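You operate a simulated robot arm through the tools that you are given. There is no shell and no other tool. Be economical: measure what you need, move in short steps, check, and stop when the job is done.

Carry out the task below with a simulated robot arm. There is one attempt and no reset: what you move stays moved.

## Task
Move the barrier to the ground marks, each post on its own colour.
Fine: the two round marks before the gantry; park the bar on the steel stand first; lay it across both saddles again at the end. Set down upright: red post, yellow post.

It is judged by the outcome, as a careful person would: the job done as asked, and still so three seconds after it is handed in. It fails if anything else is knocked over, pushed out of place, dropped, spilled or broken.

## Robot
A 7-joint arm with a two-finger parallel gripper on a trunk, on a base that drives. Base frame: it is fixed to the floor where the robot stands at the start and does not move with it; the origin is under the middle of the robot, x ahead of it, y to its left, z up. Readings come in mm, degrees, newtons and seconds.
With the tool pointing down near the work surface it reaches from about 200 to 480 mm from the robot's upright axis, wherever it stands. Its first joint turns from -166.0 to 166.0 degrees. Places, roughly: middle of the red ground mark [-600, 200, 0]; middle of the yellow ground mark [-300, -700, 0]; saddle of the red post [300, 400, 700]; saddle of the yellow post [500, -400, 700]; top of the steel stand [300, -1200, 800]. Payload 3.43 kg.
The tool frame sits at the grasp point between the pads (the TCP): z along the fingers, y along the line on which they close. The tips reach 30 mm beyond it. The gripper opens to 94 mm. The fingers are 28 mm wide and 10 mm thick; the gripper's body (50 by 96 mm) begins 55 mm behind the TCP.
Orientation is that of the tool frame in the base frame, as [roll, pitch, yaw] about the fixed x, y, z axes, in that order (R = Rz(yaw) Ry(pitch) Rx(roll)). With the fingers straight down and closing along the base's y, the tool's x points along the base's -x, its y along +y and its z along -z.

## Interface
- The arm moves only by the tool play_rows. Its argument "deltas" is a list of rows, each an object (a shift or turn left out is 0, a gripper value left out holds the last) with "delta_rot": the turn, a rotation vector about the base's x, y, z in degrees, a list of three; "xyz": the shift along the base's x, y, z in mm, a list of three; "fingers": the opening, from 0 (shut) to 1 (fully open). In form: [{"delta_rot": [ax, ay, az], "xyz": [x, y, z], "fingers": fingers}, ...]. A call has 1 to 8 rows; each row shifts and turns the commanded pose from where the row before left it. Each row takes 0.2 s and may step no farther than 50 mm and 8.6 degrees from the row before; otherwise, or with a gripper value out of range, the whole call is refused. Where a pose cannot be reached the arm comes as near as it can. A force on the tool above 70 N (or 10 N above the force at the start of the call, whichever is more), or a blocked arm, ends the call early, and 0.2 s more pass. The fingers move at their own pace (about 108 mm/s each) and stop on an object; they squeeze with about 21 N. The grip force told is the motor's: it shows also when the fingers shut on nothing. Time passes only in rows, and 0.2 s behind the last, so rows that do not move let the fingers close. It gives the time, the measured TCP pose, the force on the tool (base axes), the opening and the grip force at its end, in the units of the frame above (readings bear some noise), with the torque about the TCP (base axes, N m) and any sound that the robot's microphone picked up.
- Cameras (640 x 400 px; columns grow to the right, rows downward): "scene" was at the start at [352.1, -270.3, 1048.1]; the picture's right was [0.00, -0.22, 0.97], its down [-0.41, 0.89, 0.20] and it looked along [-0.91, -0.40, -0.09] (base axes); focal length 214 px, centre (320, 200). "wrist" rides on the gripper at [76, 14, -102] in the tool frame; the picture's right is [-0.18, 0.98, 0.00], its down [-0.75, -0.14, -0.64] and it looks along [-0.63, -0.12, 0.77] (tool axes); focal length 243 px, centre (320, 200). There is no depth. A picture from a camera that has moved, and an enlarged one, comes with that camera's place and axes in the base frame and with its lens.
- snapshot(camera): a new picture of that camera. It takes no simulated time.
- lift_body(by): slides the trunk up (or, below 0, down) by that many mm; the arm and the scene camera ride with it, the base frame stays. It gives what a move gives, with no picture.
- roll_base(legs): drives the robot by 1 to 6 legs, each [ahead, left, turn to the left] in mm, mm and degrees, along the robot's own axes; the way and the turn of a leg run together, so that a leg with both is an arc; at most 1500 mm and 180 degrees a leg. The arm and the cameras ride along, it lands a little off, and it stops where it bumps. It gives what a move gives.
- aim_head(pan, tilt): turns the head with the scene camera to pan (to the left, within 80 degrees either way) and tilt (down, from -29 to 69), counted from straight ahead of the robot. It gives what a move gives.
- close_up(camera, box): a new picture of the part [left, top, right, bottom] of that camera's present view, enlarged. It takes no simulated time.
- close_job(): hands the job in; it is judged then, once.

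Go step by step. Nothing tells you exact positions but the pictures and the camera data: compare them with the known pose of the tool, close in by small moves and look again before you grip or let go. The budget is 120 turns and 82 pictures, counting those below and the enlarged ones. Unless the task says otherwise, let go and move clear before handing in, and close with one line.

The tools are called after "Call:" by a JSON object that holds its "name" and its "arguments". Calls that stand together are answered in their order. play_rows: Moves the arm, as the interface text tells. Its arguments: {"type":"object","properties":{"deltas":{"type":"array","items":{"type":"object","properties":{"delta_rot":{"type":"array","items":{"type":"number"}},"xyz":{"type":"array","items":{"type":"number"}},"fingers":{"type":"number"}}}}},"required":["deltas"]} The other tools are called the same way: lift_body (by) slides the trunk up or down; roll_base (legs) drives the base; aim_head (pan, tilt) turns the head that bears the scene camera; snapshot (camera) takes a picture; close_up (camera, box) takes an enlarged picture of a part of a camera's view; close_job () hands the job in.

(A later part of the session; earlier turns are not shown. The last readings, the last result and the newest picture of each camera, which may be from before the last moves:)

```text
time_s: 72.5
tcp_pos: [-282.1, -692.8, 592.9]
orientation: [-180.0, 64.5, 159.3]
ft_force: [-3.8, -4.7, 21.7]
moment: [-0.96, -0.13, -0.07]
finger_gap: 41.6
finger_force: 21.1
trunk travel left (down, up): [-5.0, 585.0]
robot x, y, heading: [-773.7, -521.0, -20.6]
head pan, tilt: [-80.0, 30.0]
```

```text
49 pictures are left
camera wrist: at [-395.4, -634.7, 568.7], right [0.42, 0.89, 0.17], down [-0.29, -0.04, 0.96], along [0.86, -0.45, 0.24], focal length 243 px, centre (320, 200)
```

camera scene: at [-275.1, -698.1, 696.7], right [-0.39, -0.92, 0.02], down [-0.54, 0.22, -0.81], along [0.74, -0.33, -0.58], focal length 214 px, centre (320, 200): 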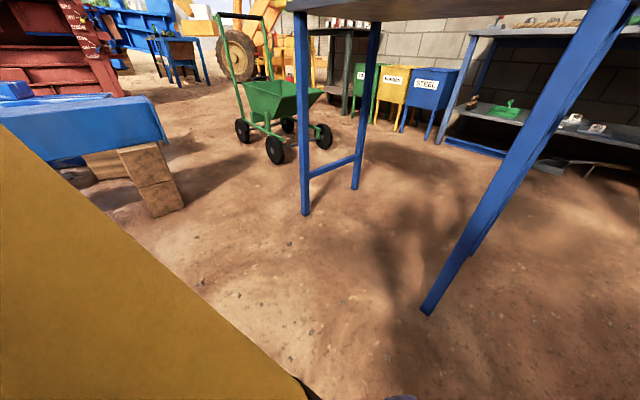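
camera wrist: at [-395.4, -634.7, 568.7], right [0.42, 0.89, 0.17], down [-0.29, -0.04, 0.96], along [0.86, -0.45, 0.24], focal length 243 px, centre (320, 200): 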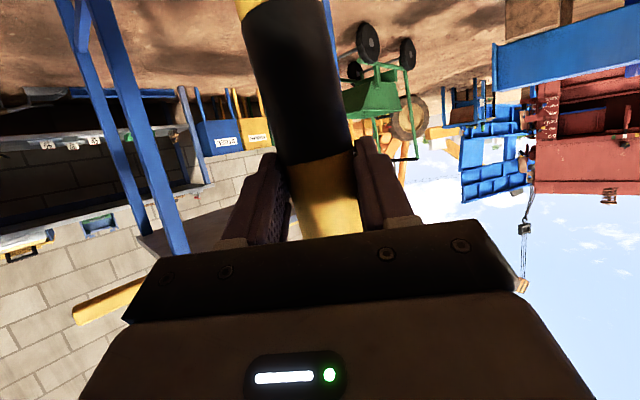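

The foot is on the ground, nearly upright. I open the fingers so it settles on its disc.

Call:
{"name": "play_rows", "arguments": {"deltas": [{"xyz": [0, 0, 2]}, {"fingers": 1}, {"fingers": 1}, {"fingers": 1}, {}]}}

Call:
{"name": "snapshot", "arguments": {"camera": "wrist"}}

```text
time_s: 73.7
tcp_pos: [-283.6, -691.6, 592.0]
orientation: [179.9, 64.1, 159.3]
ft_force: [-3.0, -0.6, -0.9]
moment: [0.05, 0.01, -0.09]
finger_gap: 94.0
finger_force: 0.0
trunk travel left (down, up): [-5.0, 585.0]
robot x, y, heading: [-777.7, -523.6, -20.5]
head pan, tilt: [-80.0, 30.0]
```

```text
48 pictures are left
camera wrist: at [-395.9, -633.4, 569.3], right [0.42, 0.89, 0.17], down [-0.28, -0.05, 0.96], along [0.86, -0.45, 0.23], focal length 243 px, centre (320, 200)
```

wrist: 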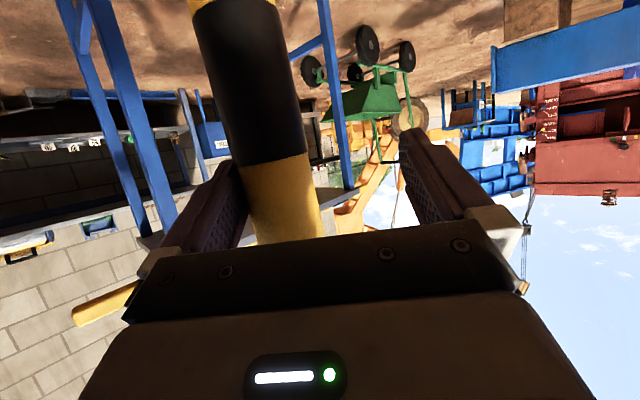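

Call:
{"name": "play_rows", "arguments": {"deltas": [{}, {}, {}, {}]}}

Call:
{"name": "snapshot", "arguments": {"camera": "wrist"}}

Call:
{"name": "snapshot", "arguments": {"camera": "scene"}}

```text
time_s: 74.7
tcp_pos: [-282.6, -692.3, 592.0]
orientation: [180.0, 64.0, 159.2]
ft_force: [-1.3, -2.2, -0.6]
moment: [0.07, -0.04, -0.02]
finger_gap: 93.9
finger_force: 0.1
trunk travel left (down, up): [-5.0, 585.0]
robot x, y, heading: [-776.1, -517.0, -20.7]
head pan, tilt: [-80.0, 30.0]
```

```text
47 pictures are left
camera wrist: at [-395.8, -633.7, 569.3], right [0.42, 0.89, 0.17], down [-0.28, -0.05, 0.96], along [0.86, -0.45, 0.23], focal length 243 px, centre (320, 200)
```

wrist: 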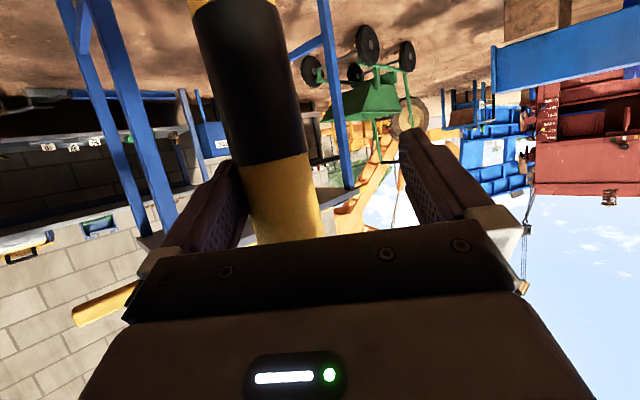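

```text
46 pictures are left
camera scene: at [-383.5, -747.9, 697.5], right [-0.89, 0.15, 0.43], down [-0.25, 0.62, -0.74], along [-0.38, -0.77, -0.52], focal length 214 px, centre (320, 200)
```

scene: 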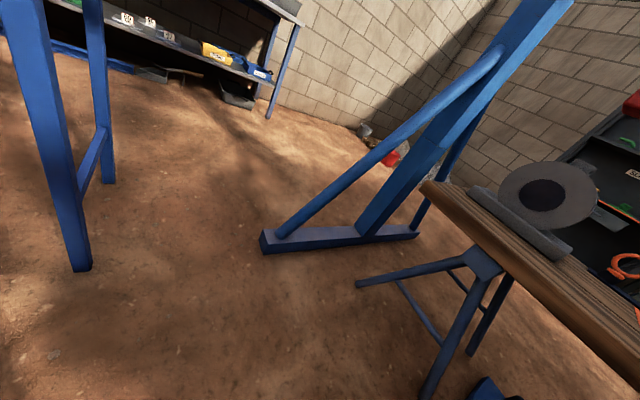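

The post stands upright but about 24 mm to the right of the hand centre. I shift the hand to centre on it before re-gripping.

Call:
{"name": "play_rows", "arguments": {"deltas": [{"xyz": [-4, -11, 0]}, {"xyz": [-2, -12, 0]}, {}]}}

Call:
{"name": "snapshot", "arguments": {"camera": "wrist"}}

```text
time_s: 75.5
tcp_pos: [-288.3, -713.9, 591.6]
orientation: [179.9, 64.0, 159.2]
ft_force: [-2.5, 0.3, -1.4]
moment: [-0.06, -0.32, -0.1]
finger_gap: 93.9
finger_force: 0.1
trunk travel left (down, up): [-5.0, 585.0]
robot x, y, heading: [-779.1, -523.1, -20.7]
head pan, tilt: [-80.0, 30.0]
```

```text
45 pictures are left
camera wrist: at [-401.6, -656.2, 569.3], right [0.42, 0.89, 0.17], down [-0.28, -0.05, 0.96], along [0.86, -0.45, 0.23], focal length 243 px, centre (320, 200)
```

wrist: 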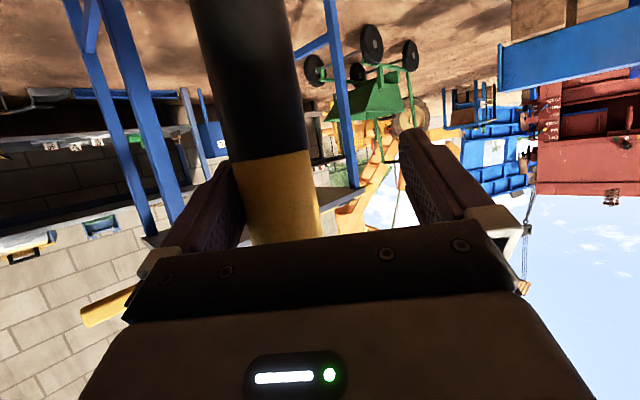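

Likely the saddle plate touches the head mount again (same height as the first touch). I back the hand off gently and lower it 50 mm to clear.

Call:
{"name": "play_rows", "arguments": {"deltas": [{"xyz": [-9, 3, 0]}, {"xyz": [-9, 3, 0]}, {}]}}

Call:
{"name": "snapshot", "arguments": {"camera": "wrist"}}

```text
time_s: 76.3
tcp_pos: [-307.4, -709.2, 592.0]
orientation: [179.9, 64.0, 159.2]
ft_force: [-0.4, -0.3, -1.0]
moment: [0.03, -0.04, 0.01]
finger_gap: 94.2
finger_force: 0.1
trunk travel left (down, up): [-5.0, 585.0]
robot x, y, heading: [-775.8, -524.8, -20.4]
head pan, tilt: [-80.0, 30.0]
```

```text
44 pictures are left
camera wrist: at [-419.9, -650.1, 569.3], right [0.42, 0.89, 0.17], down [-0.28, -0.05, 0.96], along [0.86, -0.45, 0.23], focal length 243 px, centre (320, 200)
```

wrist: 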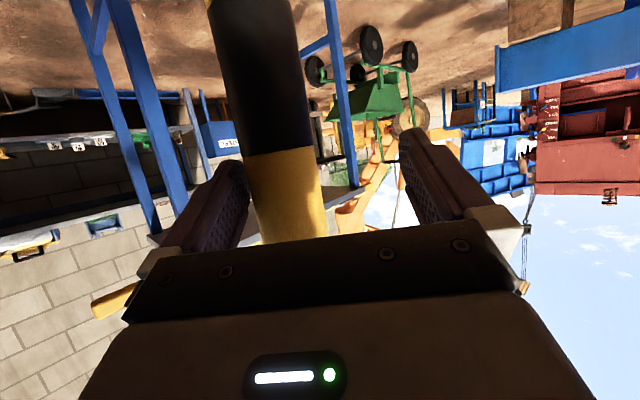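

Contact is gone and the post stands vertical at about (−297,−735). I lower, centre on it and advance to re-grip lower on the shaft.

Call:
{"name": "play_rows", "arguments": {"deltas": [{"xyz": [-9, 3, -25]}, {"xyz": [0, 0, -27]}, {"xyz": [-4, -11, 0]}, {"xyz": [-4, -11, 0]}, {}]}}

Call:
{"name": "snapshot", "arguments": {"camera": "wrist"}}

```text
time_s: 77.5
tcp_pos: [-323.0, -728.4, 539.7]
orientation: [180.0, 64.0, 159.3]
ft_force: [0.0, -0.3, 0.3]
moment: [0.01, 0.01, 0.01]
finger_gap: 94.2
finger_force: 0.0
trunk travel left (down, up): [-5.0, 585.0]
robot x, y, heading: [-776.2, -523.4, -20.7]
head pan, tilt: [-80.0, 30.0]
```

```text
43 pictures are left
camera wrist: at [-437.0, -668.8, 517.3], right [0.42, 0.89, 0.17], down [-0.28, -0.05, 0.96], along [0.86, -0.45, 0.23], focal length 243 px, centre (320, 200)
```

wrist: 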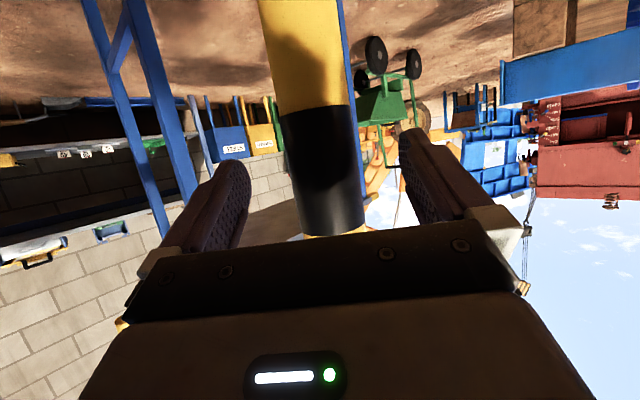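

Centred now. I advance 20 mm and grip.

Call:
{"name": "play_rows", "arguments": {"deltas": [{"xyz": [10, -4, 0]}, {"xyz": [9, -3, 0]}, {"fingers": 0}, {"fingers": 0}, {"fingers": 0}, {}]}}

Call:
{"name": "play_rows", "arguments": {"deltas": [{"xyz": [0, 0, 7]}, {"xyz": [0, 0, 7]}, {"xyz": [0, 0, 6]}, {}]}}

Call:
{"name": "snapshot", "arguments": {"camera": "wrist"}}

```text
time_s: 78.9
tcp_pos: [-305.8, -734.8, 540.0]
orientation: [179.9, 64.1, 159.2]
ft_force: [2.5, 3.1, 3.6]
moment: [0.18, -0.28, 0.04]
finger_gap: 44.4
finger_force: 21.1
trunk travel left (down, up): [-5.0, 585.0]
robot x, y, heading: [-772.8, -529.2, -20.5]
head pan, tilt: [-80.0, 30.0]
```

```text
time_s: 79.9
tcp_pos: [-305.8, -734.5, 559.2]
orientation: [179.9, 64.0, 159.1]
ft_force: [0.4, -0.2, -14.1]
moment: [0.08, 0.04, -0.04]
finger_gap: 44.6
finger_force: 21.2
trunk travel left (down, up): [-5.0, 585.0]
robot x, y, heading: [-780.1, -523.8, -20.5]
head pan, tilt: [-80.0, 30.0]
```

```text
42 pictures are left
camera wrist: at [-417.6, -676.1, 536.6], right [0.42, 0.89, 0.17], down [-0.28, -0.05, 0.96], along [0.86, -0.45, 0.23], focal length 243 px, centre (320, 200)
```

wrist: 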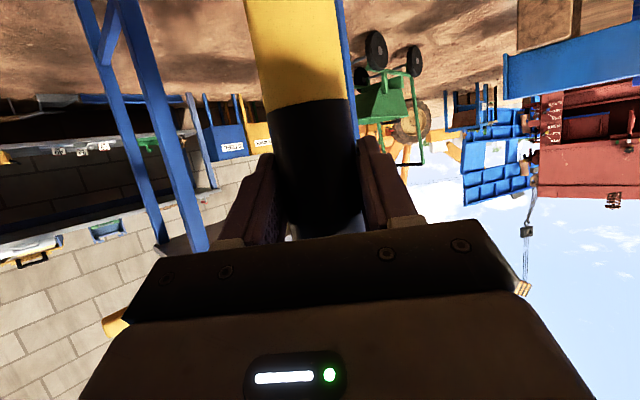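

Held again. I shift it toward the mark centre (+20, +43), lower, release, back off and then measure from outside.

Call:
{"name": "play_rows", "arguments": {"deltas": [{"xyz": [7, 14, 0]}, {"xyz": [7, 14, 0]}, {"xyz": [6, 15, 0]}, {}, {"xyz": [0, 0, -7]}, {"xyz": [0, 0, -7]}, {"xyz": [0, 0, -4]}, {}]}}

Call:
{"name": "play_rows", "arguments": {"deltas": [{"xyz": [0, 0, -2]}, {}, {"fingers": 1}, {"fingers": 1}, {"fingers": 1}, {}]}}

Call:
{"name": "snapshot", "arguments": {"camera": "wrist"}}

```text
time_s: 81.7
tcp_pos: [-284.2, -693.0, 543.0]
orientation: [-180.0, 64.0, 159.2]
ft_force: [1.7, -0.5, -6.7]
moment: [0.04, 0.34, 0.03]
finger_gap: 44.3
finger_force: 21.1
trunk travel left (down, up): [-5.0, 585.0]
robot x, y, heading: [-771.7, -525.0, -20.7]
head pan, tilt: [-80.0, 30.0]
```

```text
time_s: 83.1
tcp_pos: [-285.9, -691.3, 540.9]
orientation: [179.9, 64.1, 159.3]
ft_force: [-0.1, 0.0, -0.5]
moment: [0.01, -0.02, -0.01]
finger_gap: 93.9
finger_force: 0.1
trunk travel left (down, up): [-5.0, 585.0]
robot x, y, heading: [-775.6, -522.0, -20.7]
head pan, tilt: [-80.0, 30.0]
```

```text
41 pictures are left
camera wrist: at [-398.1, -633.8, 517.9], right [0.42, 0.89, 0.17], down [-0.28, -0.05, 0.96], along [0.86, -0.45, 0.23], focal length 243 px, centre (320, 200)
```

wrist: 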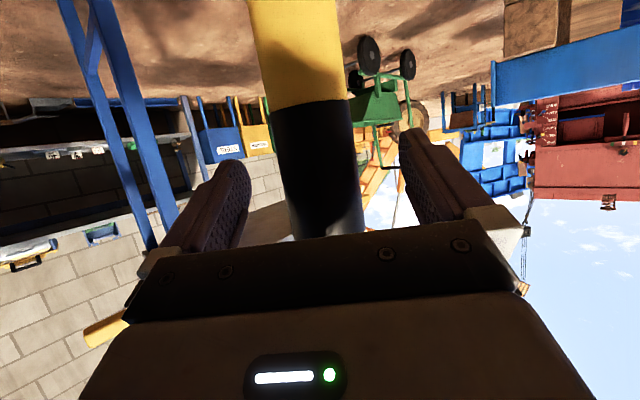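

Released and standing. I back away 150 mm, raise the trunk, and look at post, mark and saddle from above.

Call:
{"name": "roll_base", "arguments": {"legs": [[-150, 0, 0]]}}

Call:
{"name": "lift_body", "arguments": {"by": 430}}

Call:
{"name": "aim_head", "arguments": {"pan": 0, "tilt": 30}}

Call:
{"name": "snapshot", "arguments": {"camera": "scene"}}

```text
time_s: 84.5
tcp_pos: [-428.7, -639.3, 540.9]
orientation: [179.9, 64.0, 159.1]
ft_force: [0.5, 0.0, -0.4]
moment: [-0.02, -0.02, 0.02]
finger_gap: 94.3
finger_force: 0.1
trunk travel left (down, up): [-5.0, 585.0]
robot x, y, heading: [-918.2, -469.7, -21.0]
head pan, tilt: [-80.0, 30.0]
```

```text
refused: 430 is not a number from -400 to 400
```

```text
time_s: 86.1
tcp_pos: [-428.6, -638.7, 541.0]
orientation: [179.9, 64.0, 158.9]
ft_force: [-0.2, 0.0, 0.2]
moment: [-0.01, 0.0, 0.02]
finger_gap: 94.2
finger_force: 0.0
trunk travel left (down, up): [-5.0, 585.0]
robot x, y, heading: [-918.1, -472.0, -20.8]
head pan, tilt: [0.0, 30.0]
```

```text
40 pictures are left
camera scene: at [-435.8, -636.0, 613.3], right [-0.36, -0.93, 0.0], down [-0.77, 0.3, -0.56], along [0.52, -0.2, -0.83], focal length 214 px, centre (320, 200)
```

scene: 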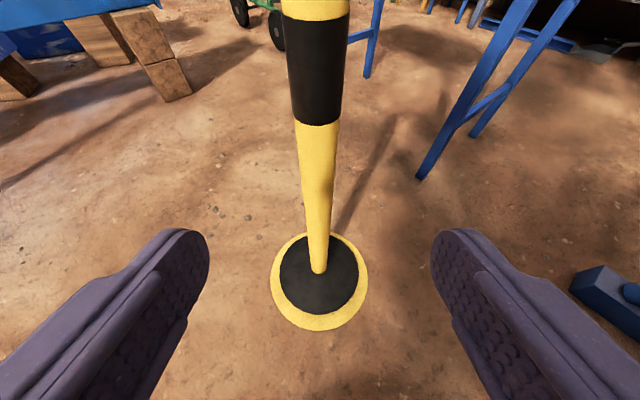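

Excellent: the yellow post's foot lies fully inside the yellow mark (about 10 mm off centre). Now I raise the trunk to check the saddle's direction.

Call:
{"name": "lift_body", "arguments": {"by": 380}}

Call:
{"name": "snapshot", "arguments": {"camera": "scene"}}

Call:
{"name": "aim_head", "arguments": {"pan": 70, "tilt": 20}}

Call:
{"name": "snapshot", "arguments": {"camera": "scene"}}

```text
time_s: 89.7
tcp_pos: [-430.1, -641.3, 920.2]
orientation: [179.9, 63.9, 159.0]
ft_force: [-0.5, 0.1, -0.1]
moment: [0.02, 0.02, 0.03]
finger_gap: 93.9
finger_force: 0.0
trunk travel left (down, up): [-385.0, 205.0]
robot x, y, heading: [-917.6, -471.2, -20.7]
head pan, tilt: [0.0, 30.0]
```

```text
39 pictures are left
camera scene: at [-435.6, -636.0, 993.2], right [-0.36, -0.93, 0.0], down [-0.77, 0.3, -0.56], along [0.52, -0.2, -0.83], focal length 214 px, centre (320, 200)
```

scene: 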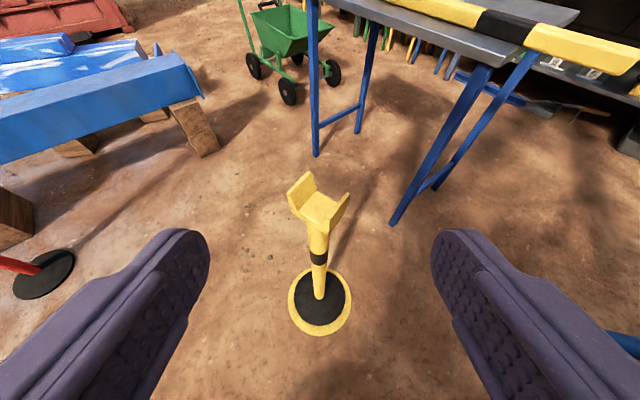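

```text
time_s: 91.1
tcp_pos: [-429.4, -640.4, 920.9]
orientation: [179.8, 64.0, 159.0]
ft_force: [0.4, 1.0, -0.9]
moment: [-0.02, 0.01, 0.0]
finger_gap: 94.0
finger_force: 0.1
trunk travel left (down, up): [-385.0, 205.0]
robot x, y, heading: [-915.4, -472.4, -20.9]
head pan, tilt: [70.0, 20.0]
```

```text
38 pictures are left
camera scene: at [-447.0, -538.0, 1033.4], right [0.67, -0.62, -0.41], down [-0.6, -0.12, -0.79], along [0.45, 0.78, -0.45], focal length 214 px, centre (320, 200)
```

scene: 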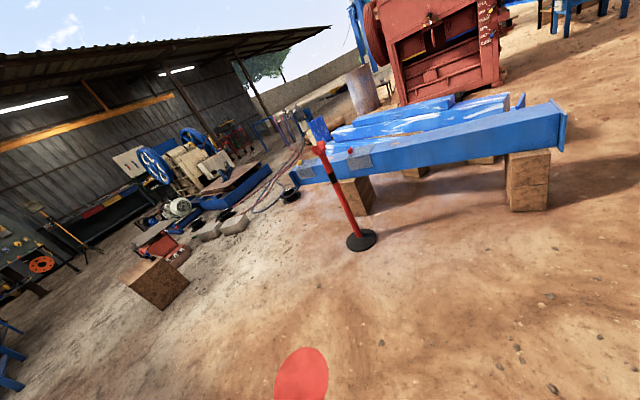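

The yellow saddle seems turned ~15° from the bar line. I zoom in to measure it properly.

Call:
{"name": "aim_head", "arguments": {"pan": 0, "tilt": 30}}

Call:
{"name": "close_up", "arguments": {"camera": "scene", "box": [250, 150, 410, 250]}}

```text
time_s: 92.5
tcp_pos: [-429.7, -639.8, 921.6]
orientation: [179.9, 63.9, 158.9]
ft_force: [0.6, -1.4, 0.1]
moment: [-0.01, 0.0, -0.04]
finger_gap: 94.1
finger_force: 0.0
trunk travel left (down, up): [-385.0, 205.0]
robot x, y, heading: [-916.7, -470.5, -21.0]
head pan, tilt: [0.0, 30.0]
```

```text
4.00 times, centred on (330, 200) of scene
camera zoom: at [-435.6, -635.9, 993.3], right [-0.36, -0.93, 0.0], down [-0.77, 0.3, -0.56], along [0.52, -0.2, -0.83], focal length 858 px, centre (280, 200)
```

zoom: 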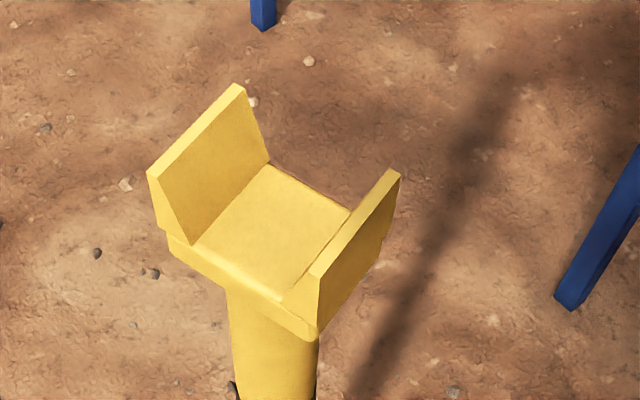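

Saddle floor is ~42 mm wide, and its yaw is about −56° versus the needed −72°. I re-grip, lift slightly, twist −16°, and set it down again.

Call:
{"name": "aim_head", "arguments": {"pan": -80, "tilt": 30}}

Call:
{"name": "lift_body", "arguments": {"by": -380}}

Call:
{"name": "roll_base", "arguments": {"legs": [[140, 0, 0]]}}

Call:
{"name": "snapshot", "arguments": {"camera": "wrist"}}

```text
time_s: 94.1
tcp_pos: [-430.0, -640.5, 921.3]
orientation: [179.9, 64.0, 159.0]
ft_force: [0.7, -1.2, 0.4]
moment: [0.03, 0.03, -0.01]
finger_gap: 94.0
finger_force: 0.0
trunk travel left (down, up): [-385.0, 205.0]
robot x, y, heading: [-920.6, -468.6, -20.7]
head pan, tilt: [-80.0, 30.0]
```

```text
time_s: 97.8
tcp_pos: [-430.1, -640.5, 540.8]
orientation: [179.9, 64.0, 159.0]
ft_force: [-0.2, -0.1, 0.7]
moment: [0.01, -0.01, 0.0]
finger_gap: 93.9
finger_force: 0.0
trunk travel left (down, up): [-5.0, 585.0]
robot x, y, heading: [-916.6, -473.0, -20.8]
head pan, tilt: [-80.0, 30.0]
```

```text
time_s: 99.1
tcp_pos: [-299.0, -687.9, 541.4]
orientation: [179.9, 64.0, 159.2]
ft_force: [-1.0, 0.6, 0.5]
moment: [-0.01, 0.03, 0.03]
finger_gap: 93.8
finger_force: 0.0
trunk travel left (down, up): [-5.0, 585.0]
robot x, y, heading: [-789.7, -517.3, -20.6]
head pan, tilt: [-80.0, 30.0]
```

```text
36 pictures are left
camera wrist: at [-412.1, -629.1, 517.9], right [0.42, 0.89, 0.17], down [-0.28, -0.04, 0.96], along [0.86, -0.45, 0.23], focal length 243 px, centre (320, 200)
```

wrist: 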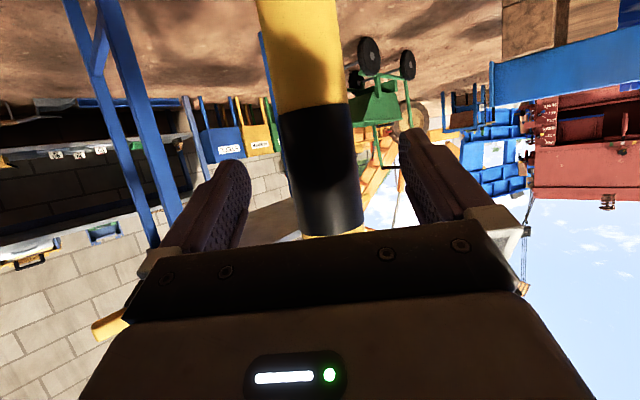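

Well centred. Advance, grip, lift, twist, lower.

Call:
{"name": "play_rows", "arguments": {"deltas": [{"xyz": [13, -5, 0]}, {"fingers": 0}, {"fingers": 0}, {"fingers": 0}, {}, {"xyz": [0, 0, 7]}, {"xyz": [0, 0, 7]}, {}]}}

Call:
{"name": "play_rows", "arguments": {"deltas": [{"delta_rot": [0, 0, -5]}, {"delta_rot": [0, 0, -5]}, {"delta_rot": [0, 0, -5.5]}, {"xyz": [-7, 3, 0]}, {}]}}

```text
time_s: 100.9
tcp_pos: [-286.4, -691.7, 553.3]
orientation: [-179.9, 63.8, 159.2]
ft_force: [0.3, 0.3, -15.0]
moment: [0.07, 0.14, -0.02]
finger_gap: 44.2
finger_force: 21.0
trunk travel left (down, up): [-5.0, 585.0]
robot x, y, heading: [-788.6, -518.7, -20.7]
head pan, tilt: [-80.0, 30.0]
```

```text
time_s: 102.1
tcp_pos: [-292.4, -689.6, 555.6]
orientation: [-180.0, 63.9, 143.8]
ft_force: [-0.3, -0.3, -15.2]
moment: [0.15, 0.13, 0.03]
finger_gap: 44.1
finger_force: 21.0
trunk travel left (down, up): [-5.0, 585.0]
robot x, y, heading: [-790.4, -520.7, -20.8]
head pan, tilt: [-80.0, 30.0]
```

Call:
{"name": "play_rows", "arguments": {"deltas": [{"xyz": [0, 0, -6]}, {"xyz": [0, 0, -5]}, {"xyz": [0, 0, -3]}, {}]}}

```text
time_s: 103.1
tcp_pos: [-291.3, -688.1, 541.4]
orientation: [179.9, 64.1, 143.7]
ft_force: [1.1, -0.2, -6.1]
moment: [0.31, 0.2, -0.02]
finger_gap: 44.4
finger_force: 21.3
trunk travel left (down, up): [-5.0, 585.0]
robot x, y, heading: [-789.4, -519.4, -21.0]
head pan, tilt: [-80.0, 30.0]
```

Call:
{"name": "play_rows", "arguments": {"deltas": [{"xyz": [0, 0, -2]}, {}, {"fingers": 1}, {"fingers": 1}, {"fingers": 1}, {}]}}

Call:
{"name": "roll_base", "arguments": {"legs": [[-145, 40, 0]]}}

Call:
{"name": "lift_body", "arguments": {"by": 390}}

Call:
{"name": "aim_head", "arguments": {"pan": 0, "tilt": 30}}

Call:
{"name": "close_up", "arguments": {"camera": "scene", "box": [210, 140, 450, 340]}}

```text
time_s: 104.5
tcp_pos: [-293.5, -689.6, 539.3]
orientation: [180.0, 64.0, 143.6]
ft_force: [0.7, -0.1, 0.6]
moment: [0.03, -0.03, 0.01]
finger_gap: 94.0
finger_force: 0.0
trunk travel left (down, up): [-5.0, 585.0]
robot x, y, heading: [-791.4, -518.8, -20.5]
head pan, tilt: [-80.0, 30.0]
```

```text
time_s: 105.9
tcp_pos: [-416.9, -600.1, 539.1]
orientation: [-179.9, 63.9, 143.8]
ft_force: [0.3, -0.2, -0.2]
moment: [0.01, -0.01, 0.02]
finger_gap: 93.9
finger_force: 0.1
trunk travel left (down, up): [-5.0, 585.0]
robot x, y, heading: [-913.0, -427.0, -20.4]
head pan, tilt: [-80.0, 30.0]
```

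```text
time_s: 109.6
tcp_pos: [-416.6, -600.2, 928.3]
orientation: [-180.0, 64.0, 143.7]
ft_force: [-0.6, -0.8, 0.3]
moment: [-0.02, -0.01, 0.03]
finger_gap: 94.1
finger_force: 0.2
trunk travel left (down, up): [-395.0, 195.0]
robot x, y, heading: [-914.7, -429.0, -20.7]
head pan, tilt: [-80.0, 30.0]
```

```text
time_s: 111.1
tcp_pos: [-416.4, -599.7, 929.2]
orientation: [180.0, 64.0, 143.7]
ft_force: [0.1, -0.2, -0.4]
moment: [0.02, 0.01, 0.01]
finger_gap: 94.0
finger_force: 0.2
trunk travel left (down, up): [-395.0, 195.0]
robot x, y, heading: [-917.0, -430.3, -20.5]
head pan, tilt: [0.0, 30.0]
```

```text
2.00 times, centred on (330, 240) of scene
camera zoom: at [-422.0, -593.9, 1001.6], right [-0.59, -0.81, 0.0], down [-0.67, 0.49, -0.56], along [0.45, -0.33, -0.83], focal length 429 px, centre (300, 120)
```

zoom: 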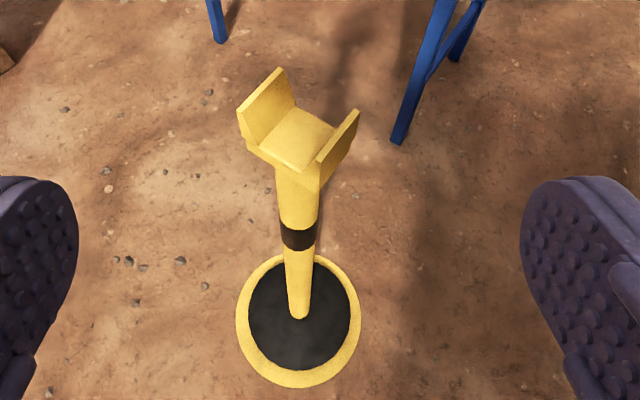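

The yellow post is now concentric and its saddle aligned. Next the red post (foot ≈ (259,438)): straighten the wrist and drive to face it at ~70° with standoff.

Call:
{"name": "play_rows", "arguments": {"deltas": [{"delta_rot": [0, 0, 5]}, {"delta_rot": [0, 0, 5]}, {"delta_rot": [0, 0, 5.5]}]}}

Call:
{"name": "roll_base", "arguments": {"legs": [[813, 545, 0], [0, 0, 90.5]]}}

Call:
{"name": "snapshot", "arguments": {"camera": "scene"}}

```text
time_s: 111.9
tcp_pos: [-417.8, -600.4, 929.2]
orientation: [179.8, 64.0, 159.2]
ft_force: [-0.8, -0.1, -0.6]
moment: [-0.04, 0.02, 0.02]
finger_gap: 94.0
finger_force: 0.0
trunk travel left (down, up): [-395.0, 195.0]
robot x, y, heading: [-916.2, -427.2, -20.4]
head pan, tilt: [0.0, 30.0]
```

```text
time_s: 120.9
tcp_pos: [192.7, 283.9, 929.4]
orientation: [179.9, 64.0, -108.9]
ft_force: [-0.2, 0.2, -1.0]
moment: [0.0, 0.03, 0.02]
finger_gap: 94.0
finger_force: 0.0
trunk travel left (down, up): [-395.0, 195.0]
robot x, y, heading: [37.4, -216.1, 71.1]
head pan, tilt: [0.0, 30.0]
```

```text
34 pictures are left
camera scene: at [191.6, 277.1, 1001.6], right [0.95, -0.32, 0.0], down [-0.27, -0.78, -0.56], along [0.18, 0.53, -0.83], focal length 214 px, centre (320, 200)
```

scene: 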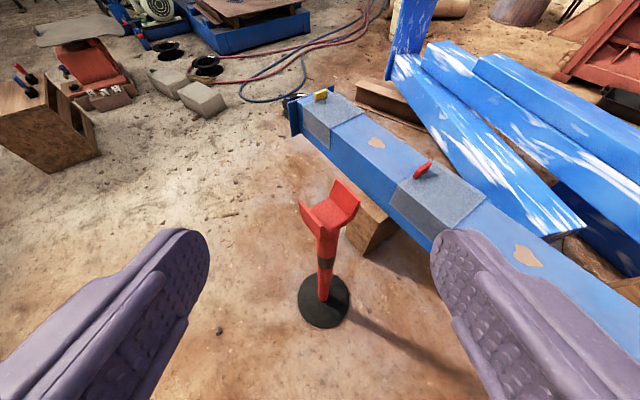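

Red post foot found at about (257,428), 157 mm ahead and 14 mm right of the hand. I tuck the head, lower and approach part-way.

Call:
{"name": "aim_head", "arguments": {"pan": -80, "tilt": 30}}

Call:
{"name": "lift_body", "arguments": {"by": -390}}

Call:
{"name": "roll_base", "arguments": {"legs": [[110, -14, 0]]}}

Call:
{"name": "snapshot", "arguments": {"camera": "wrist"}}

```text
time_s: 122.4
tcp_pos: [192.8, 284.1, 928.9]
orientation: [180.0, 64.0, -109.0]
ft_force: [-0.1, 0.5, -0.3]
moment: [0.0, -0.02, -0.03]
finger_gap: 93.9
finger_force: 0.1
trunk travel left (down, up): [-395.0, 195.0]
robot x, y, heading: [35.1, -217.1, 71.2]
head pan, tilt: [-80.0, 30.0]
```

```text
time_s: 126.2
tcp_pos: [192.1, 283.3, 540.3]
orientation: [179.9, 63.9, -108.9]
ft_force: [0.2, -0.6, -0.2]
moment: [0.01, 0.0, 0.01]
finger_gap: 94.0
finger_force: 0.2
trunk travel left (down, up): [-5.0, 585.0]
robot x, y, heading: [36.7, -215.8, 71.5]
head pan, tilt: [-80.0, 30.0]
```

```text
time_s: 127.4
tcp_pos: [241.4, 382.9, 539.7]
orientation: [180.0, 63.9, -108.9]
ft_force: [-0.2, -0.1, -0.1]
moment: [0.01, 0.0, -0.01]
finger_gap: 93.9
finger_force: 0.1
trunk travel left (down, up): [-5.0, 585.0]
robot x, y, heading: [89.8, -115.7, 71.2]
head pan, tilt: [-80.0, 30.0]
```

```text
33 pictures are left
camera wrist: at [186.8, 270.3, 516.2], right [-0.9, 0.39, 0.17], down [0.05, -0.28, 0.96], along [0.42, 0.88, 0.23], focal length 243 px, centre (320, 200)
```

wrist: 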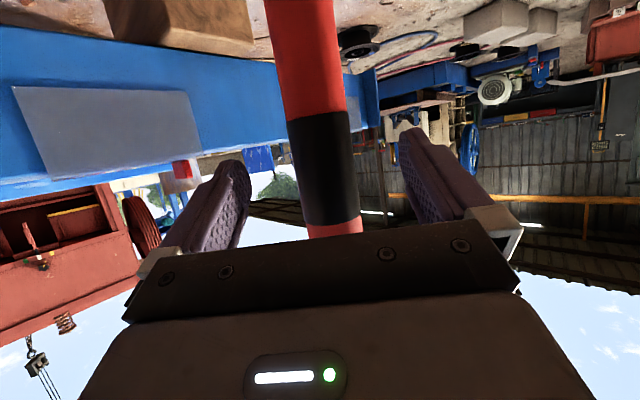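

The shaft is 56 mm ahead and centred. I advance 50 mm and grip.

Call:
{"name": "play_rows", "arguments": {"deltas": [{"xyz": [6, 16, 0]}, {"xyz": [5, 16, 0]}, {"xyz": [5, 16, 0]}, {}, {"fingers": 0}, {"fingers": 0}, {"fingers": 0}, {}]}}

Call:
{"name": "play_rows", "arguments": {"deltas": [{"xyz": [0, 0, 8]}, {"xyz": [0, 0, 8]}, {"xyz": [0, 0, 8]}, {}]}}

Call:
{"name": "snapshot", "arguments": {"camera": "wrist"}}

```text
time_s: 129.2
tcp_pos: [258.8, 432.6, 539.5]
orientation: [179.9, 63.9, -108.8]
ft_force: [-0.6, 2.5, -0.1]
moment: [0.02, 0.01, 0.22]
finger_gap: 44.6
finger_force: 20.9
trunk travel left (down, up): [-5.0, 585.0]
robot x, y, heading: [86.0, -117.1, 71.2]
head pan, tilt: [-80.0, 30.0]
```

```text
time_s: 130.2
tcp_pos: [257.3, 432.3, 562.7]
orientation: [179.9, 63.9, -108.8]
ft_force: [-0.2, -0.1, -15.1]
moment: [0.03, 0.01, 0.01]
finger_gap: 44.2
finger_force: 21.2
trunk travel left (down, up): [-5.0, 585.0]
robot x, y, heading: [83.5, -119.1, 71.1]
head pan, tilt: [-80.0, 30.0]
```

```text
32 pictures are left
camera wrist: at [202.8, 318.6, 539.6], right [-0.9, 0.39, 0.17], down [0.05, -0.28, 0.96], along [0.42, 0.88, 0.23], focal length 243 px, centre (320, 200)
```

wrist: 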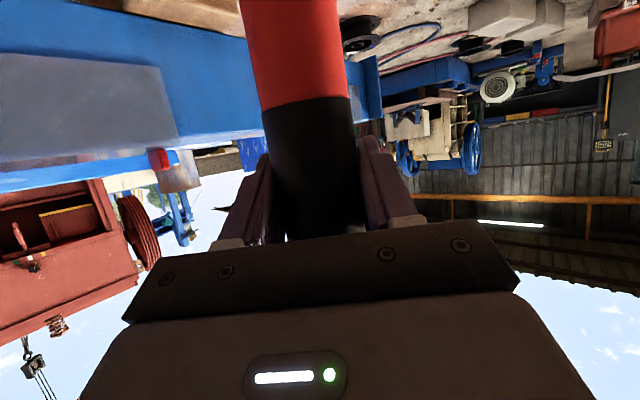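

The red post is held (15 N). I lift more, draw it closer, and drive it to the red mark (estimated (−558,167)).

Call:
{"name": "play_rows", "arguments": {"deltas": [{"xyz": [0, 0, 10]}, {"xyz": [0, 0, 10]}, {"xyz": [-6, -19, 0]}, {"xyz": [-6, -19, 0]}, {"xyz": [-7, -19, 0]}, {}]}}

Call:
{"name": "roll_base", "arguments": {"legs": [[-458, 684, 0]]}}

Call:
{"name": "snapshot", "arguments": {"camera": "wrist"}}

```text
time_s: 131.6
tcp_pos: [237.3, 374.1, 583.9]
orientation: [-180.0, 63.9, -109.0]
ft_force: [0.6, -0.3, -13.9]
moment: [-0.03, -0.03, 0.02]
finger_gap: 44.5
finger_force: 21.3
trunk travel left (down, up): [-5.0, 585.0]
robot x, y, heading: [87.9, -115.8, 71.2]
head pan, tilt: [-80.0, 30.0]
```

```text
time_s: 136.0
tcp_pos: [-559.7, 162.8, 583.2]
orientation: [179.9, 63.9, -108.5]
ft_force: [-0.6, 0.3, -14.7]
moment: [0.07, -0.07, 0.01]
finger_gap: 44.3
finger_force: 21.6
trunk travel left (down, up): [-5.0, 585.0]
robot x, y, heading: [-710.5, -331.2, 71.7]
head pan, tilt: [-80.0, 30.0]
```

```text
31 pictures are left
camera wrist: at [-613.7, 49.9, 560.0], right [-0.91, 0.39, 0.17], down [0.06, -0.28, 0.96], along [0.42, 0.88, 0.23], focal length 243 px, centre (320, 200)
```

wrist: 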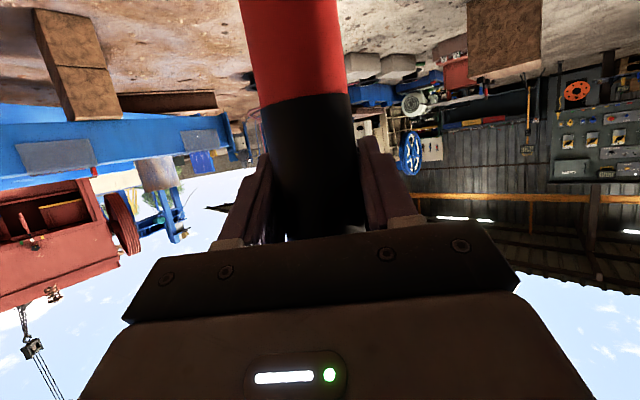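

At the target by readout, still upright. I lower it until the foot takes load.

Call:
{"name": "play_rows", "arguments": {"deltas": [{"xyz": [0, 0, -15]}, {"xyz": [0, 0, -12]}, {"xyz": [0, 0, -8]}, {"xyz": [0, 0, -4]}, {"xyz": [0, 0, -2]}, {}]}}

Call:
{"name": "play_rows", "arguments": {"deltas": [{"xyz": [0, 0, -1.5]}, {"xyz": [0, 0, -1.5]}, {}]}}

```text
time_s: 137.4
tcp_pos: [-560.0, 163.5, 542.1]
orientation: [-180.0, 64.0, -108.6]
ft_force: [-0.2, 0.1, -11.0]
moment: [-0.35, 0.11, 0.02]
finger_gap: 44.4
finger_force: 20.9
trunk travel left (down, up): [-5.0, 585.0]
robot x, y, heading: [-706.2, -327.9, 71.8]
head pan, tilt: [-80.0, 30.0]
```

```text
time_s: 138.2
tcp_pos: [-558.9, 163.4, 541.3]
orientation: [179.9, 64.3, -108.6]
ft_force: [-2.7, -2.1, 20.2]
moment: [-0.17, -0.02, -0.01]
finger_gap: 44.5
finger_force: 20.5
trunk travel left (down, up): [-5.0, 585.0]
robot x, y, heading: [-707.9, -329.2, 71.4]
head pan, tilt: [-80.0, 30.0]
```

Foot is on the ground. I release, back off along the tool direction, raise, and look.

Call:
{"name": "play_rows", "arguments": {"deltas": [{"xyz": [0, 0, 1]}, {"fingers": 1}, {"fingers": 1}, {"fingers": 1}, {}]}}

Call:
{"name": "roll_base", "arguments": {"legs": [[-150, 0, 0]]}}

Call:
{"name": "lift_body", "arguments": {"by": 390}}

Call:
{"name": "aim_head", "arguments": {"pan": 0, "tilt": 30}}

Call:
{"name": "close_up", "arguments": {"camera": "scene", "box": [210, 140, 450, 340]}}

```text
time_s: 139.4
tcp_pos: [-559.6, 163.9, 540.9]
orientation: [179.9, 64.0, -108.6]
ft_force: [0.7, 0.0, 0.4]
moment: [0.01, 0.01, -0.02]
finger_gap: 94.1
finger_force: 0.1
trunk travel left (down, up): [-5.0, 585.0]
robot x, y, heading: [-709.2, -327.8, 71.6]
head pan, tilt: [-80.0, 30.0]
```

```text
time_s: 140.7
tcp_pos: [-606.9, 23.8, 541.0]
orientation: [180.0, 64.0, -108.5]
ft_force: [-0.3, 0.5, 0.0]
moment: [-0.03, 0.02, -0.02]
finger_gap: 94.1
finger_force: 0.0
trunk travel left (down, up): [-5.0, 585.0]
robot x, y, heading: [-755.7, -472.6, 71.7]
head pan, tilt: [-80.0, 30.0]
```

```text
time_s: 144.5
tcp_pos: [-606.6, 24.6, 931.2]
orientation: [179.9, 64.1, -108.5]
ft_force: [-0.8, -0.6, 0.1]
moment: [0.0, -0.01, -0.02]
finger_gap: 94.0
finger_force: 0.0
trunk travel left (down, up): [-395.0, 195.0]
robot x, y, heading: [-754.7, -473.7, 71.4]
head pan, tilt: [-80.0, 30.0]
```

```text
time_s: 146.0
tcp_pos: [-606.7, 23.3, 931.3]
orientation: [179.9, 64.0, -108.5]
ft_force: [-0.2, 0.0, -0.1]
moment: [0.0, 0.02, 0.04]
finger_gap: 94.2
finger_force: 0.1
trunk travel left (down, up): [-395.0, 195.0]
robot x, y, heading: [-754.0, -469.2, 71.6]
head pan, tilt: [0.0, 30.0]
```

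```text
2.00 times, centred on (330, 240) of scene
camera zoom: at [-607.8, 16.7, 1003.3], right [0.95, -0.32, 0.0], down [-0.26, -0.79, -0.56], along [0.18, 0.53, -0.83], focal length 429 px, centre (300, 120)
```

zoom: 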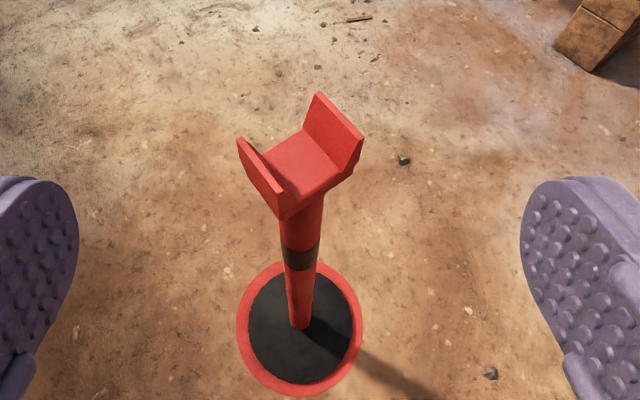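

Both posts stand concentric on their marks with saddles aligned (line ≈ −72.3°, middle ≈ (−420,−265)). Now I drive out between the posts to fetch the bar.

Call:
{"name": "roll_base", "arguments": {"legs": [[301, -252, 0], [-23, -514, 0], [0, 0, -143.7]]}}

Call:
{"name": "play_rows", "arguments": {"deltas": [{"delta_rot": [7.6, 2.5, 0], "xyz": [-5, 15, 0]}, {"delta_rot": [7.6, 2.5, 0], "xyz": [-5, 15, 0]}, {"delta_rot": [7.6, 2.5, 0], "xyz": [-5, 15, 0]}, {"delta_rot": [7.6, 2.5, 0], "xyz": [-5, 15, 0]}, {"delta_rot": [7.6, 2.5, 0], "xyz": [-5, 15, 0]}, {"delta_rot": [7.6, 2.5, 0], "xyz": [-5, 15, 0]}, {"delta_rot": [7.6, 2.5, 0], "xyz": [-5, 13, 0]}, {"delta_rot": [7.6, 2.5, 0], "xyz": [-5, 13, 0]}]}}

```text
time_s: 157.0
tcp_pos: [220.7, -930.7, 931.5]
orientation: [180.0, 64.0, 107.6]
ft_force: [0.6, -0.1, 0.3]
moment: [-0.01, -0.02, -0.01]
finger_gap: 93.8
finger_force: 0.0
trunk travel left (down, up): [-395.0, 195.0]
robot x, y, heading: [47.3, -447.3, -72.2]
head pan, tilt: [0.0, 30.0]
```

```text
time_s: 158.8
tcp_pos: [179.9, -814.2, 931.5]
orientation: [-179.5, -0.1, 108.0]
ft_force: [-1.6, 0.4, 0.3]
moment: [0.02, 0.01, 0.01]
finger_gap: 94.3
finger_force: 0.0
trunk travel left (down, up): [-395.0, 195.0]
robot x, y, heading: [50.5, -445.7, -72.0]
head pan, tilt: [0.0, 30.0]
```

Tool is vertical again. I rotate the wrist −90° to the bar's line on the table and roll closer.

Call:
{"name": "play_rows", "arguments": {"deltas": [{"delta_rot": [0, 0, -8.5]}, {"delta_rot": [0, 0, -8.5]}, {"delta_rot": [0, 0, -8.5]}, {"delta_rot": [0, 0, -8.5]}, {"delta_rot": [0, 0, -8.5]}, {"delta_rot": [0, 0, -8.5]}, {"delta_rot": [0, 0, -8.5]}, {"delta_rot": [0, 0, -8.5]}]}}

Call:
{"name": "play_rows", "arguments": {"deltas": [{"delta_rot": [0, 0, -8.5]}, {"delta_rot": [0, 0, -8.5]}, {"delta_rot": [-0.5, 0, -5.5]}]}}

Call:
{"name": "roll_base", "arguments": {"legs": [[308, -34, 0]]}}

Call:
{"name": "aim_head", "arguments": {"pan": 0, "tilt": 0}}

Call:
{"name": "snapshot", "arguments": {"camera": "scene"}}

Call:
{"name": "snapshot", "arguments": {"camera": "wrist"}}

```text
time_s: 160.6
tcp_pos: [182.0, -814.6, 931.2]
orientation: [-179.7, 0.0, 39.9]
ft_force: [0.3, -0.7, 0.0]
moment: [0.01, 0.01, -0.03]
finger_gap: 93.6
finger_force: 0.0
trunk travel left (down, up): [-395.0, 195.0]
robot x, y, heading: [49.5, -445.4, -72.1]
head pan, tilt: [0.0, 30.0]
```

```text
time_s: 161.4
tcp_pos: [181.8, -815.8, 930.4]
orientation: [179.9, 0.2, 17.4]
ft_force: [-0.1, 1.1, 0.0]
moment: [-0.02, 0.02, -0.01]
finger_gap: 93.8
finger_force: 0.0
trunk travel left (down, up): [-395.0, 195.0]
robot x, y, heading: [51.2, -445.2, -72.3]
head pan, tilt: [0.0, 30.0]
```

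```text
time_s: 163.4
tcp_pos: [246.0, -1113.4, 930.7]
orientation: [-180.0, 0.2, 18.0]
ft_force: [0.3, -0.3, -0.3]
moment: [0.04, 0.01, -0.02]
finger_gap: 94.0
finger_force: 0.0
trunk travel left (down, up): [-395.0, 195.0]
robot x, y, heading: [107.8, -749.1, -71.7]
head pan, tilt: [0.0, 30.0]
```

```text
time_s: 164.4
tcp_pos: [245.2, -1113.4, 930.5]
orientation: [-180.0, 0.1, 18.0]
ft_force: [0.7, -0.7, -0.5]
moment: [0.0, 0.0, -0.02]
finger_gap: 93.8
finger_force: 0.0
trunk travel left (down, up): [-395.0, 195.0]
robot x, y, heading: [110.3, -744.0, -71.6]
head pan, tilt: [0.0, 0.0]
```

```text
29 pictures are left
camera scene: at [142.9, -1145.8, 970.6], right [-0.31, 0.95, 0.0], down [0.95, 0.31, 0.0], along [0.0, 0.0, -1.0], focal length 214 px, centre (320, 200)
```

scene: 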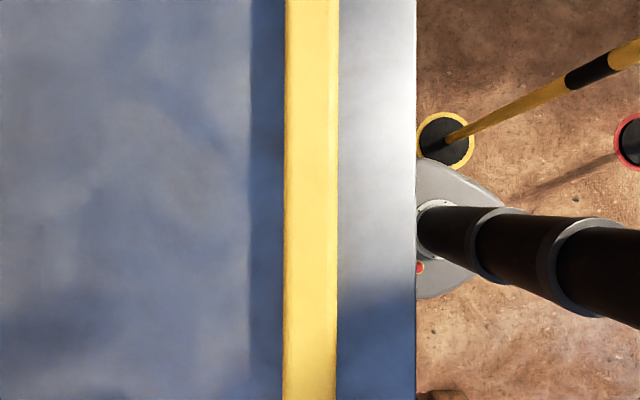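

```text
28 pictures are left
camera wrist: at [322.3, -1101.9, 1033.4], right [0.13, -0.99, 0.0], down [-0.76, -0.1, 0.64], along [-0.64, -0.08, -0.76], focal length 243 px, centre (320, 200)
```

wrist: 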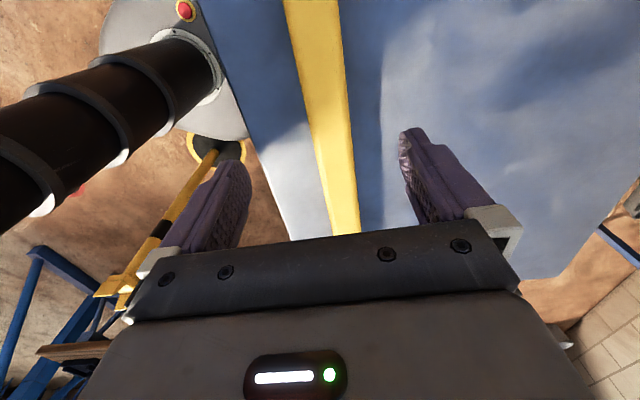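

Bar still lies as parked; the hand is ~6 mm off its centreline. I correct, lower to the release height and grip.

Call:
{"name": "play_rows", "arguments": {"deltas": [{"xyz": [-2.7, -6.6, -20], "delta_rot": [0, 0, -0.5]}, {"xyz": [0, 0, -30]}, {"xyz": [0, 0, -30]}, {"xyz": [0, 0, -12]}, {"xyz": [0, 0, -5]}, {}]}}

Call:
{"name": "snapshot", "arguments": {"camera": "wrist"}}

```text
time_s: 165.8
tcp_pos: [243.9, -1119.4, 833.3]
orientation: [-180.0, 0.1, 17.5]
ft_force: [-0.1, -0.5, -0.5]
moment: [0.01, -0.02, 0.02]
finger_gap: 94.3
finger_force: 0.0
trunk travel left (down, up): [-395.0, 195.0]
robot x, y, heading: [109.2, -742.5, -71.6]
head pan, tilt: [0.0, 0.0]
```

```text
27 pictures are left
camera wrist: at [320.6, -1109.6, 936.8], right [0.12, -0.99, 0.0], down [-0.76, -0.09, 0.64], along [-0.64, -0.08, -0.76], focal length 243 px, centre (320, 200)
```

wrist: 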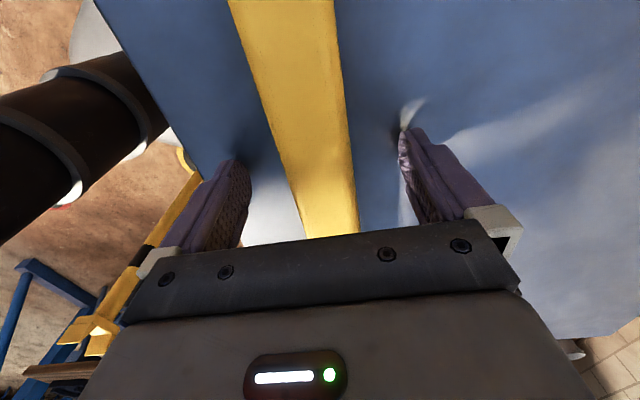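

Close and lift slightly.

Call:
{"name": "play_rows", "arguments": {"deltas": [{"xyz": [0, 0, -1.5]}, {"fingers": 0}, {"fingers": 0}, {"fingers": 0}, {}, {"xyz": [0, 0, 10]}, {"xyz": [0, 0, 10]}, {}]}}

Call:
{"name": "snapshot", "arguments": {"camera": "wrist"}}

```text
time_s: 167.6
tcp_pos: [243.6, -1119.5, 852.1]
orientation: [180.0, 0.2, 17.5]
ft_force: [0.4, -0.6, -6.4]
moment: [0.01, -0.03, -0.03]
finger_gap: 40.2
finger_force: 20.8
trunk travel left (down, up): [-395.0, 195.0]
robot x, y, heading: [110.3, -744.0, -71.7]
head pan, tilt: [0.0, 0.0]
```

```text
26 pictures are left
camera wrist: at [319.9, -1109.1, 954.7], right [0.12, -0.99, 0.0], down [-0.76, -0.09, 0.64], along [-0.64, -0.08, -0.76], focal length 243 px, centre (320, 200)
```

wrist: 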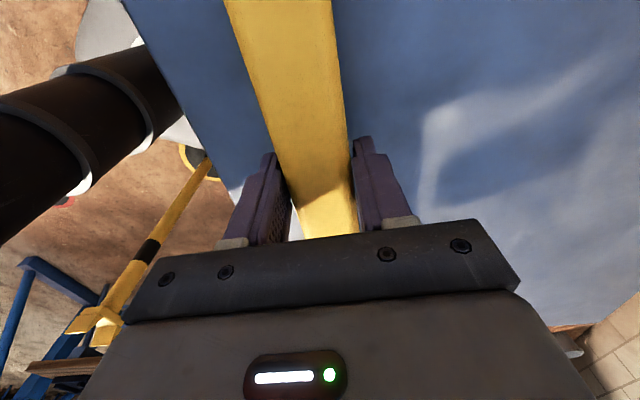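

The bar is held and balanced (~6 N). I raise it, back away clear of the yellow post, and drive round to face the posts from the east.

Call:
{"name": "lift_body", "arguments": {"by": 120}}

Call:
{"name": "roll_base", "arguments": {"legs": [[-222, 168, 0], [-394, -16, 0], [0, 0, -90.6]]}}

Call:
{"name": "snapshot", "arguments": {"camera": "wrist"}}

Call:
{"name": "snapshot", "arguments": {"camera": "scene"}}

```text
time_s: 169.1
tcp_pos: [243.0, -1118.9, 971.8]
orientation: [180.0, 0.3, 17.5]
ft_force: [0.9, -0.4, -5.3]
moment: [0.03, -0.03, 0.0]
finger_gap: 40.4
finger_force: 20.5
trunk travel left (down, up): [-515.0, 75.0]
robot x, y, heading: [110.2, -742.6, -71.4]
head pan, tilt: [0.0, 0.0]
```

```text
time_s: 176.9
tcp_pos: [-314.4, -246.4, 972.0]
orientation: [180.0, 0.2, -73.0]
ft_force: [1.1, 0.5, -5.3]
moment: [-0.03, -0.02, 0.01]
finger_gap: 40.3
finger_force: 20.6
trunk travel left (down, up): [-515.0, 75.0]
robot x, y, heading: [62.8, -118.4, -162.3]
head pan, tilt: [0.0, 0.0]
```

```text
25 pictures are left
camera wrist: at [-305.8, -322.7, 1074.7], right [-0.99, -0.11, 0.0], down [-0.09, 0.76, 0.64], along [-0.07, 0.64, -0.76], focal length 243 px, centre (320, 200)
```

wrist: 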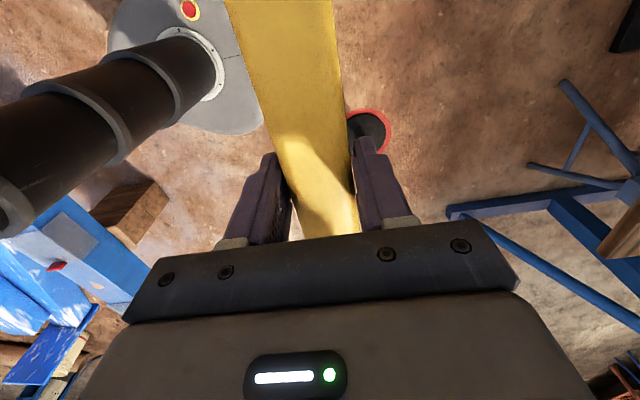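

```text
24 pictures are left
camera scene: at [-344.5, -140.2, 1012.0], right [0.96, 0.29, 0.0], down [0.29, -0.96, 0.0], along [0.0, 0.0, -1.0], focal length 214 px, centre (320, 200)
```

scene: 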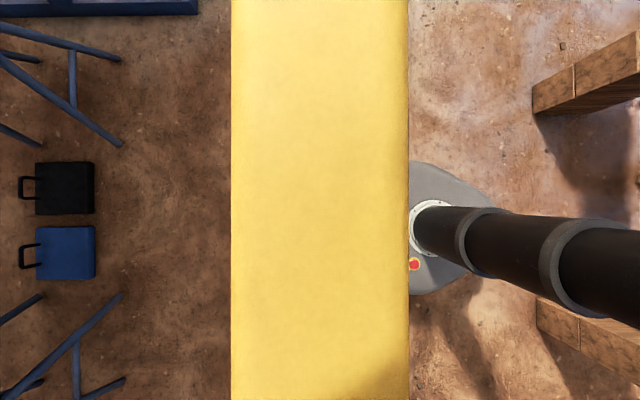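

The bar is over the post line, ~107 mm short. I roll the rest and lower to just above the saddles, then look both ways along the bar.

Call:
{"name": "roll_base", "arguments": {"legs": [[106, -14, 0]]}}

Call:
{"name": "lift_body", "arguments": {"by": -125}}

Call:
{"name": "aim_head", "arguments": {"pan": 0, "tilt": -29}}

Call:
{"name": "snapshot", "arguments": {"camera": "scene"}}

Call:
{"name": "aim_head", "arguments": {"pan": 0, "tilt": 60}}

Call:
{"name": "snapshot", "arguments": {"camera": "scene"}}

```text
time_s: 178.1
tcp_pos: [-421.0, -266.8, 972.0]
orientation: [-179.9, 0.2, -73.0]
ft_force: [-0.5, -0.9, -6.2]
moment: [-0.04, -0.04, -0.02]
finger_gap: 40.5
finger_force: 21.6
trunk travel left (down, up): [-515.0, 75.0]
robot x, y, heading: [-44.7, -137.3, -162.2]
head pan, tilt: [0.0, 0.0]
```

```text
time_s: 179.7
tcp_pos: [-418.9, -264.7, 845.6]
orientation: [180.0, 0.2, -73.0]
ft_force: [0.1, 0.8, -4.6]
moment: [-0.02, 0.01, 0.01]
finger_gap: 40.3
finger_force: 21.2
trunk travel left (down, up): [-390.0, 200.0]
robot x, y, heading: [-45.3, -138.8, -162.2]
head pan, tilt: [0.0, 0.0]
```

```text
time_s: 180.6
tcp_pos: [-419.7, -266.5, 846.3]
orientation: [180.0, 0.2, -73.0]
ft_force: [-0.7, 0.9, -5.9]
moment: [-0.01, -0.01, -0.01]
finger_gap: 40.4
finger_force: 21.2
trunk travel left (down, up): [-390.0, 200.0]
robot x, y, heading: [-45.8, -141.3, -161.9]
head pan, tilt: [0.0, -28.6]
```

```text
23 pictures are left
camera scene: at [-461.0, -121.3, 910.0], right [0.96, 0.29, 0.0], down [0.26, -0.84, -0.48], along [-0.14, 0.46, -0.88], focal length 214 px, centre (320, 200)
```

scene: 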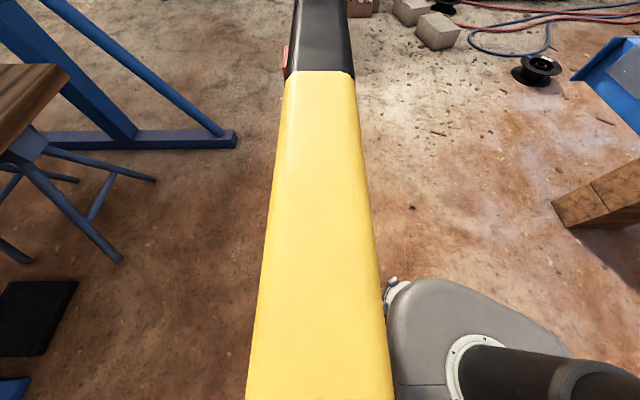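

```text
time_s: 182.2
tcp_pos: [-419.3, -264.8, 846.7]
orientation: [179.9, 0.2, -73.0]
ft_force: [-0.4, 0.4, -5.1]
moment: [-0.03, 0.02, 0.0]
finger_gap: 40.2
finger_force: 20.9
trunk travel left (down, up): [-390.0, 200.0]
robot x, y, heading: [-44.5, -137.8, -162.2]
head pan, tilt: [0.0, 60.0]
```

```text
22 pictures are left
camera scene: at [-422.8, -246.0, 909.9], right [0.96, 0.29, 0.0], down [0.15, -0.48, 0.86], along [0.25, -0.83, -0.5], focal length 214 px, centre (320, 200)
```

scene: 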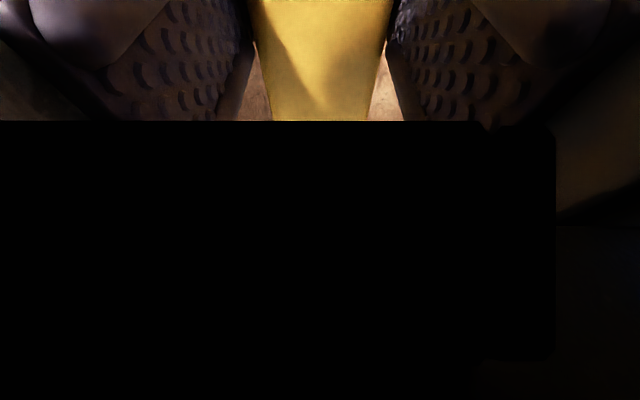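

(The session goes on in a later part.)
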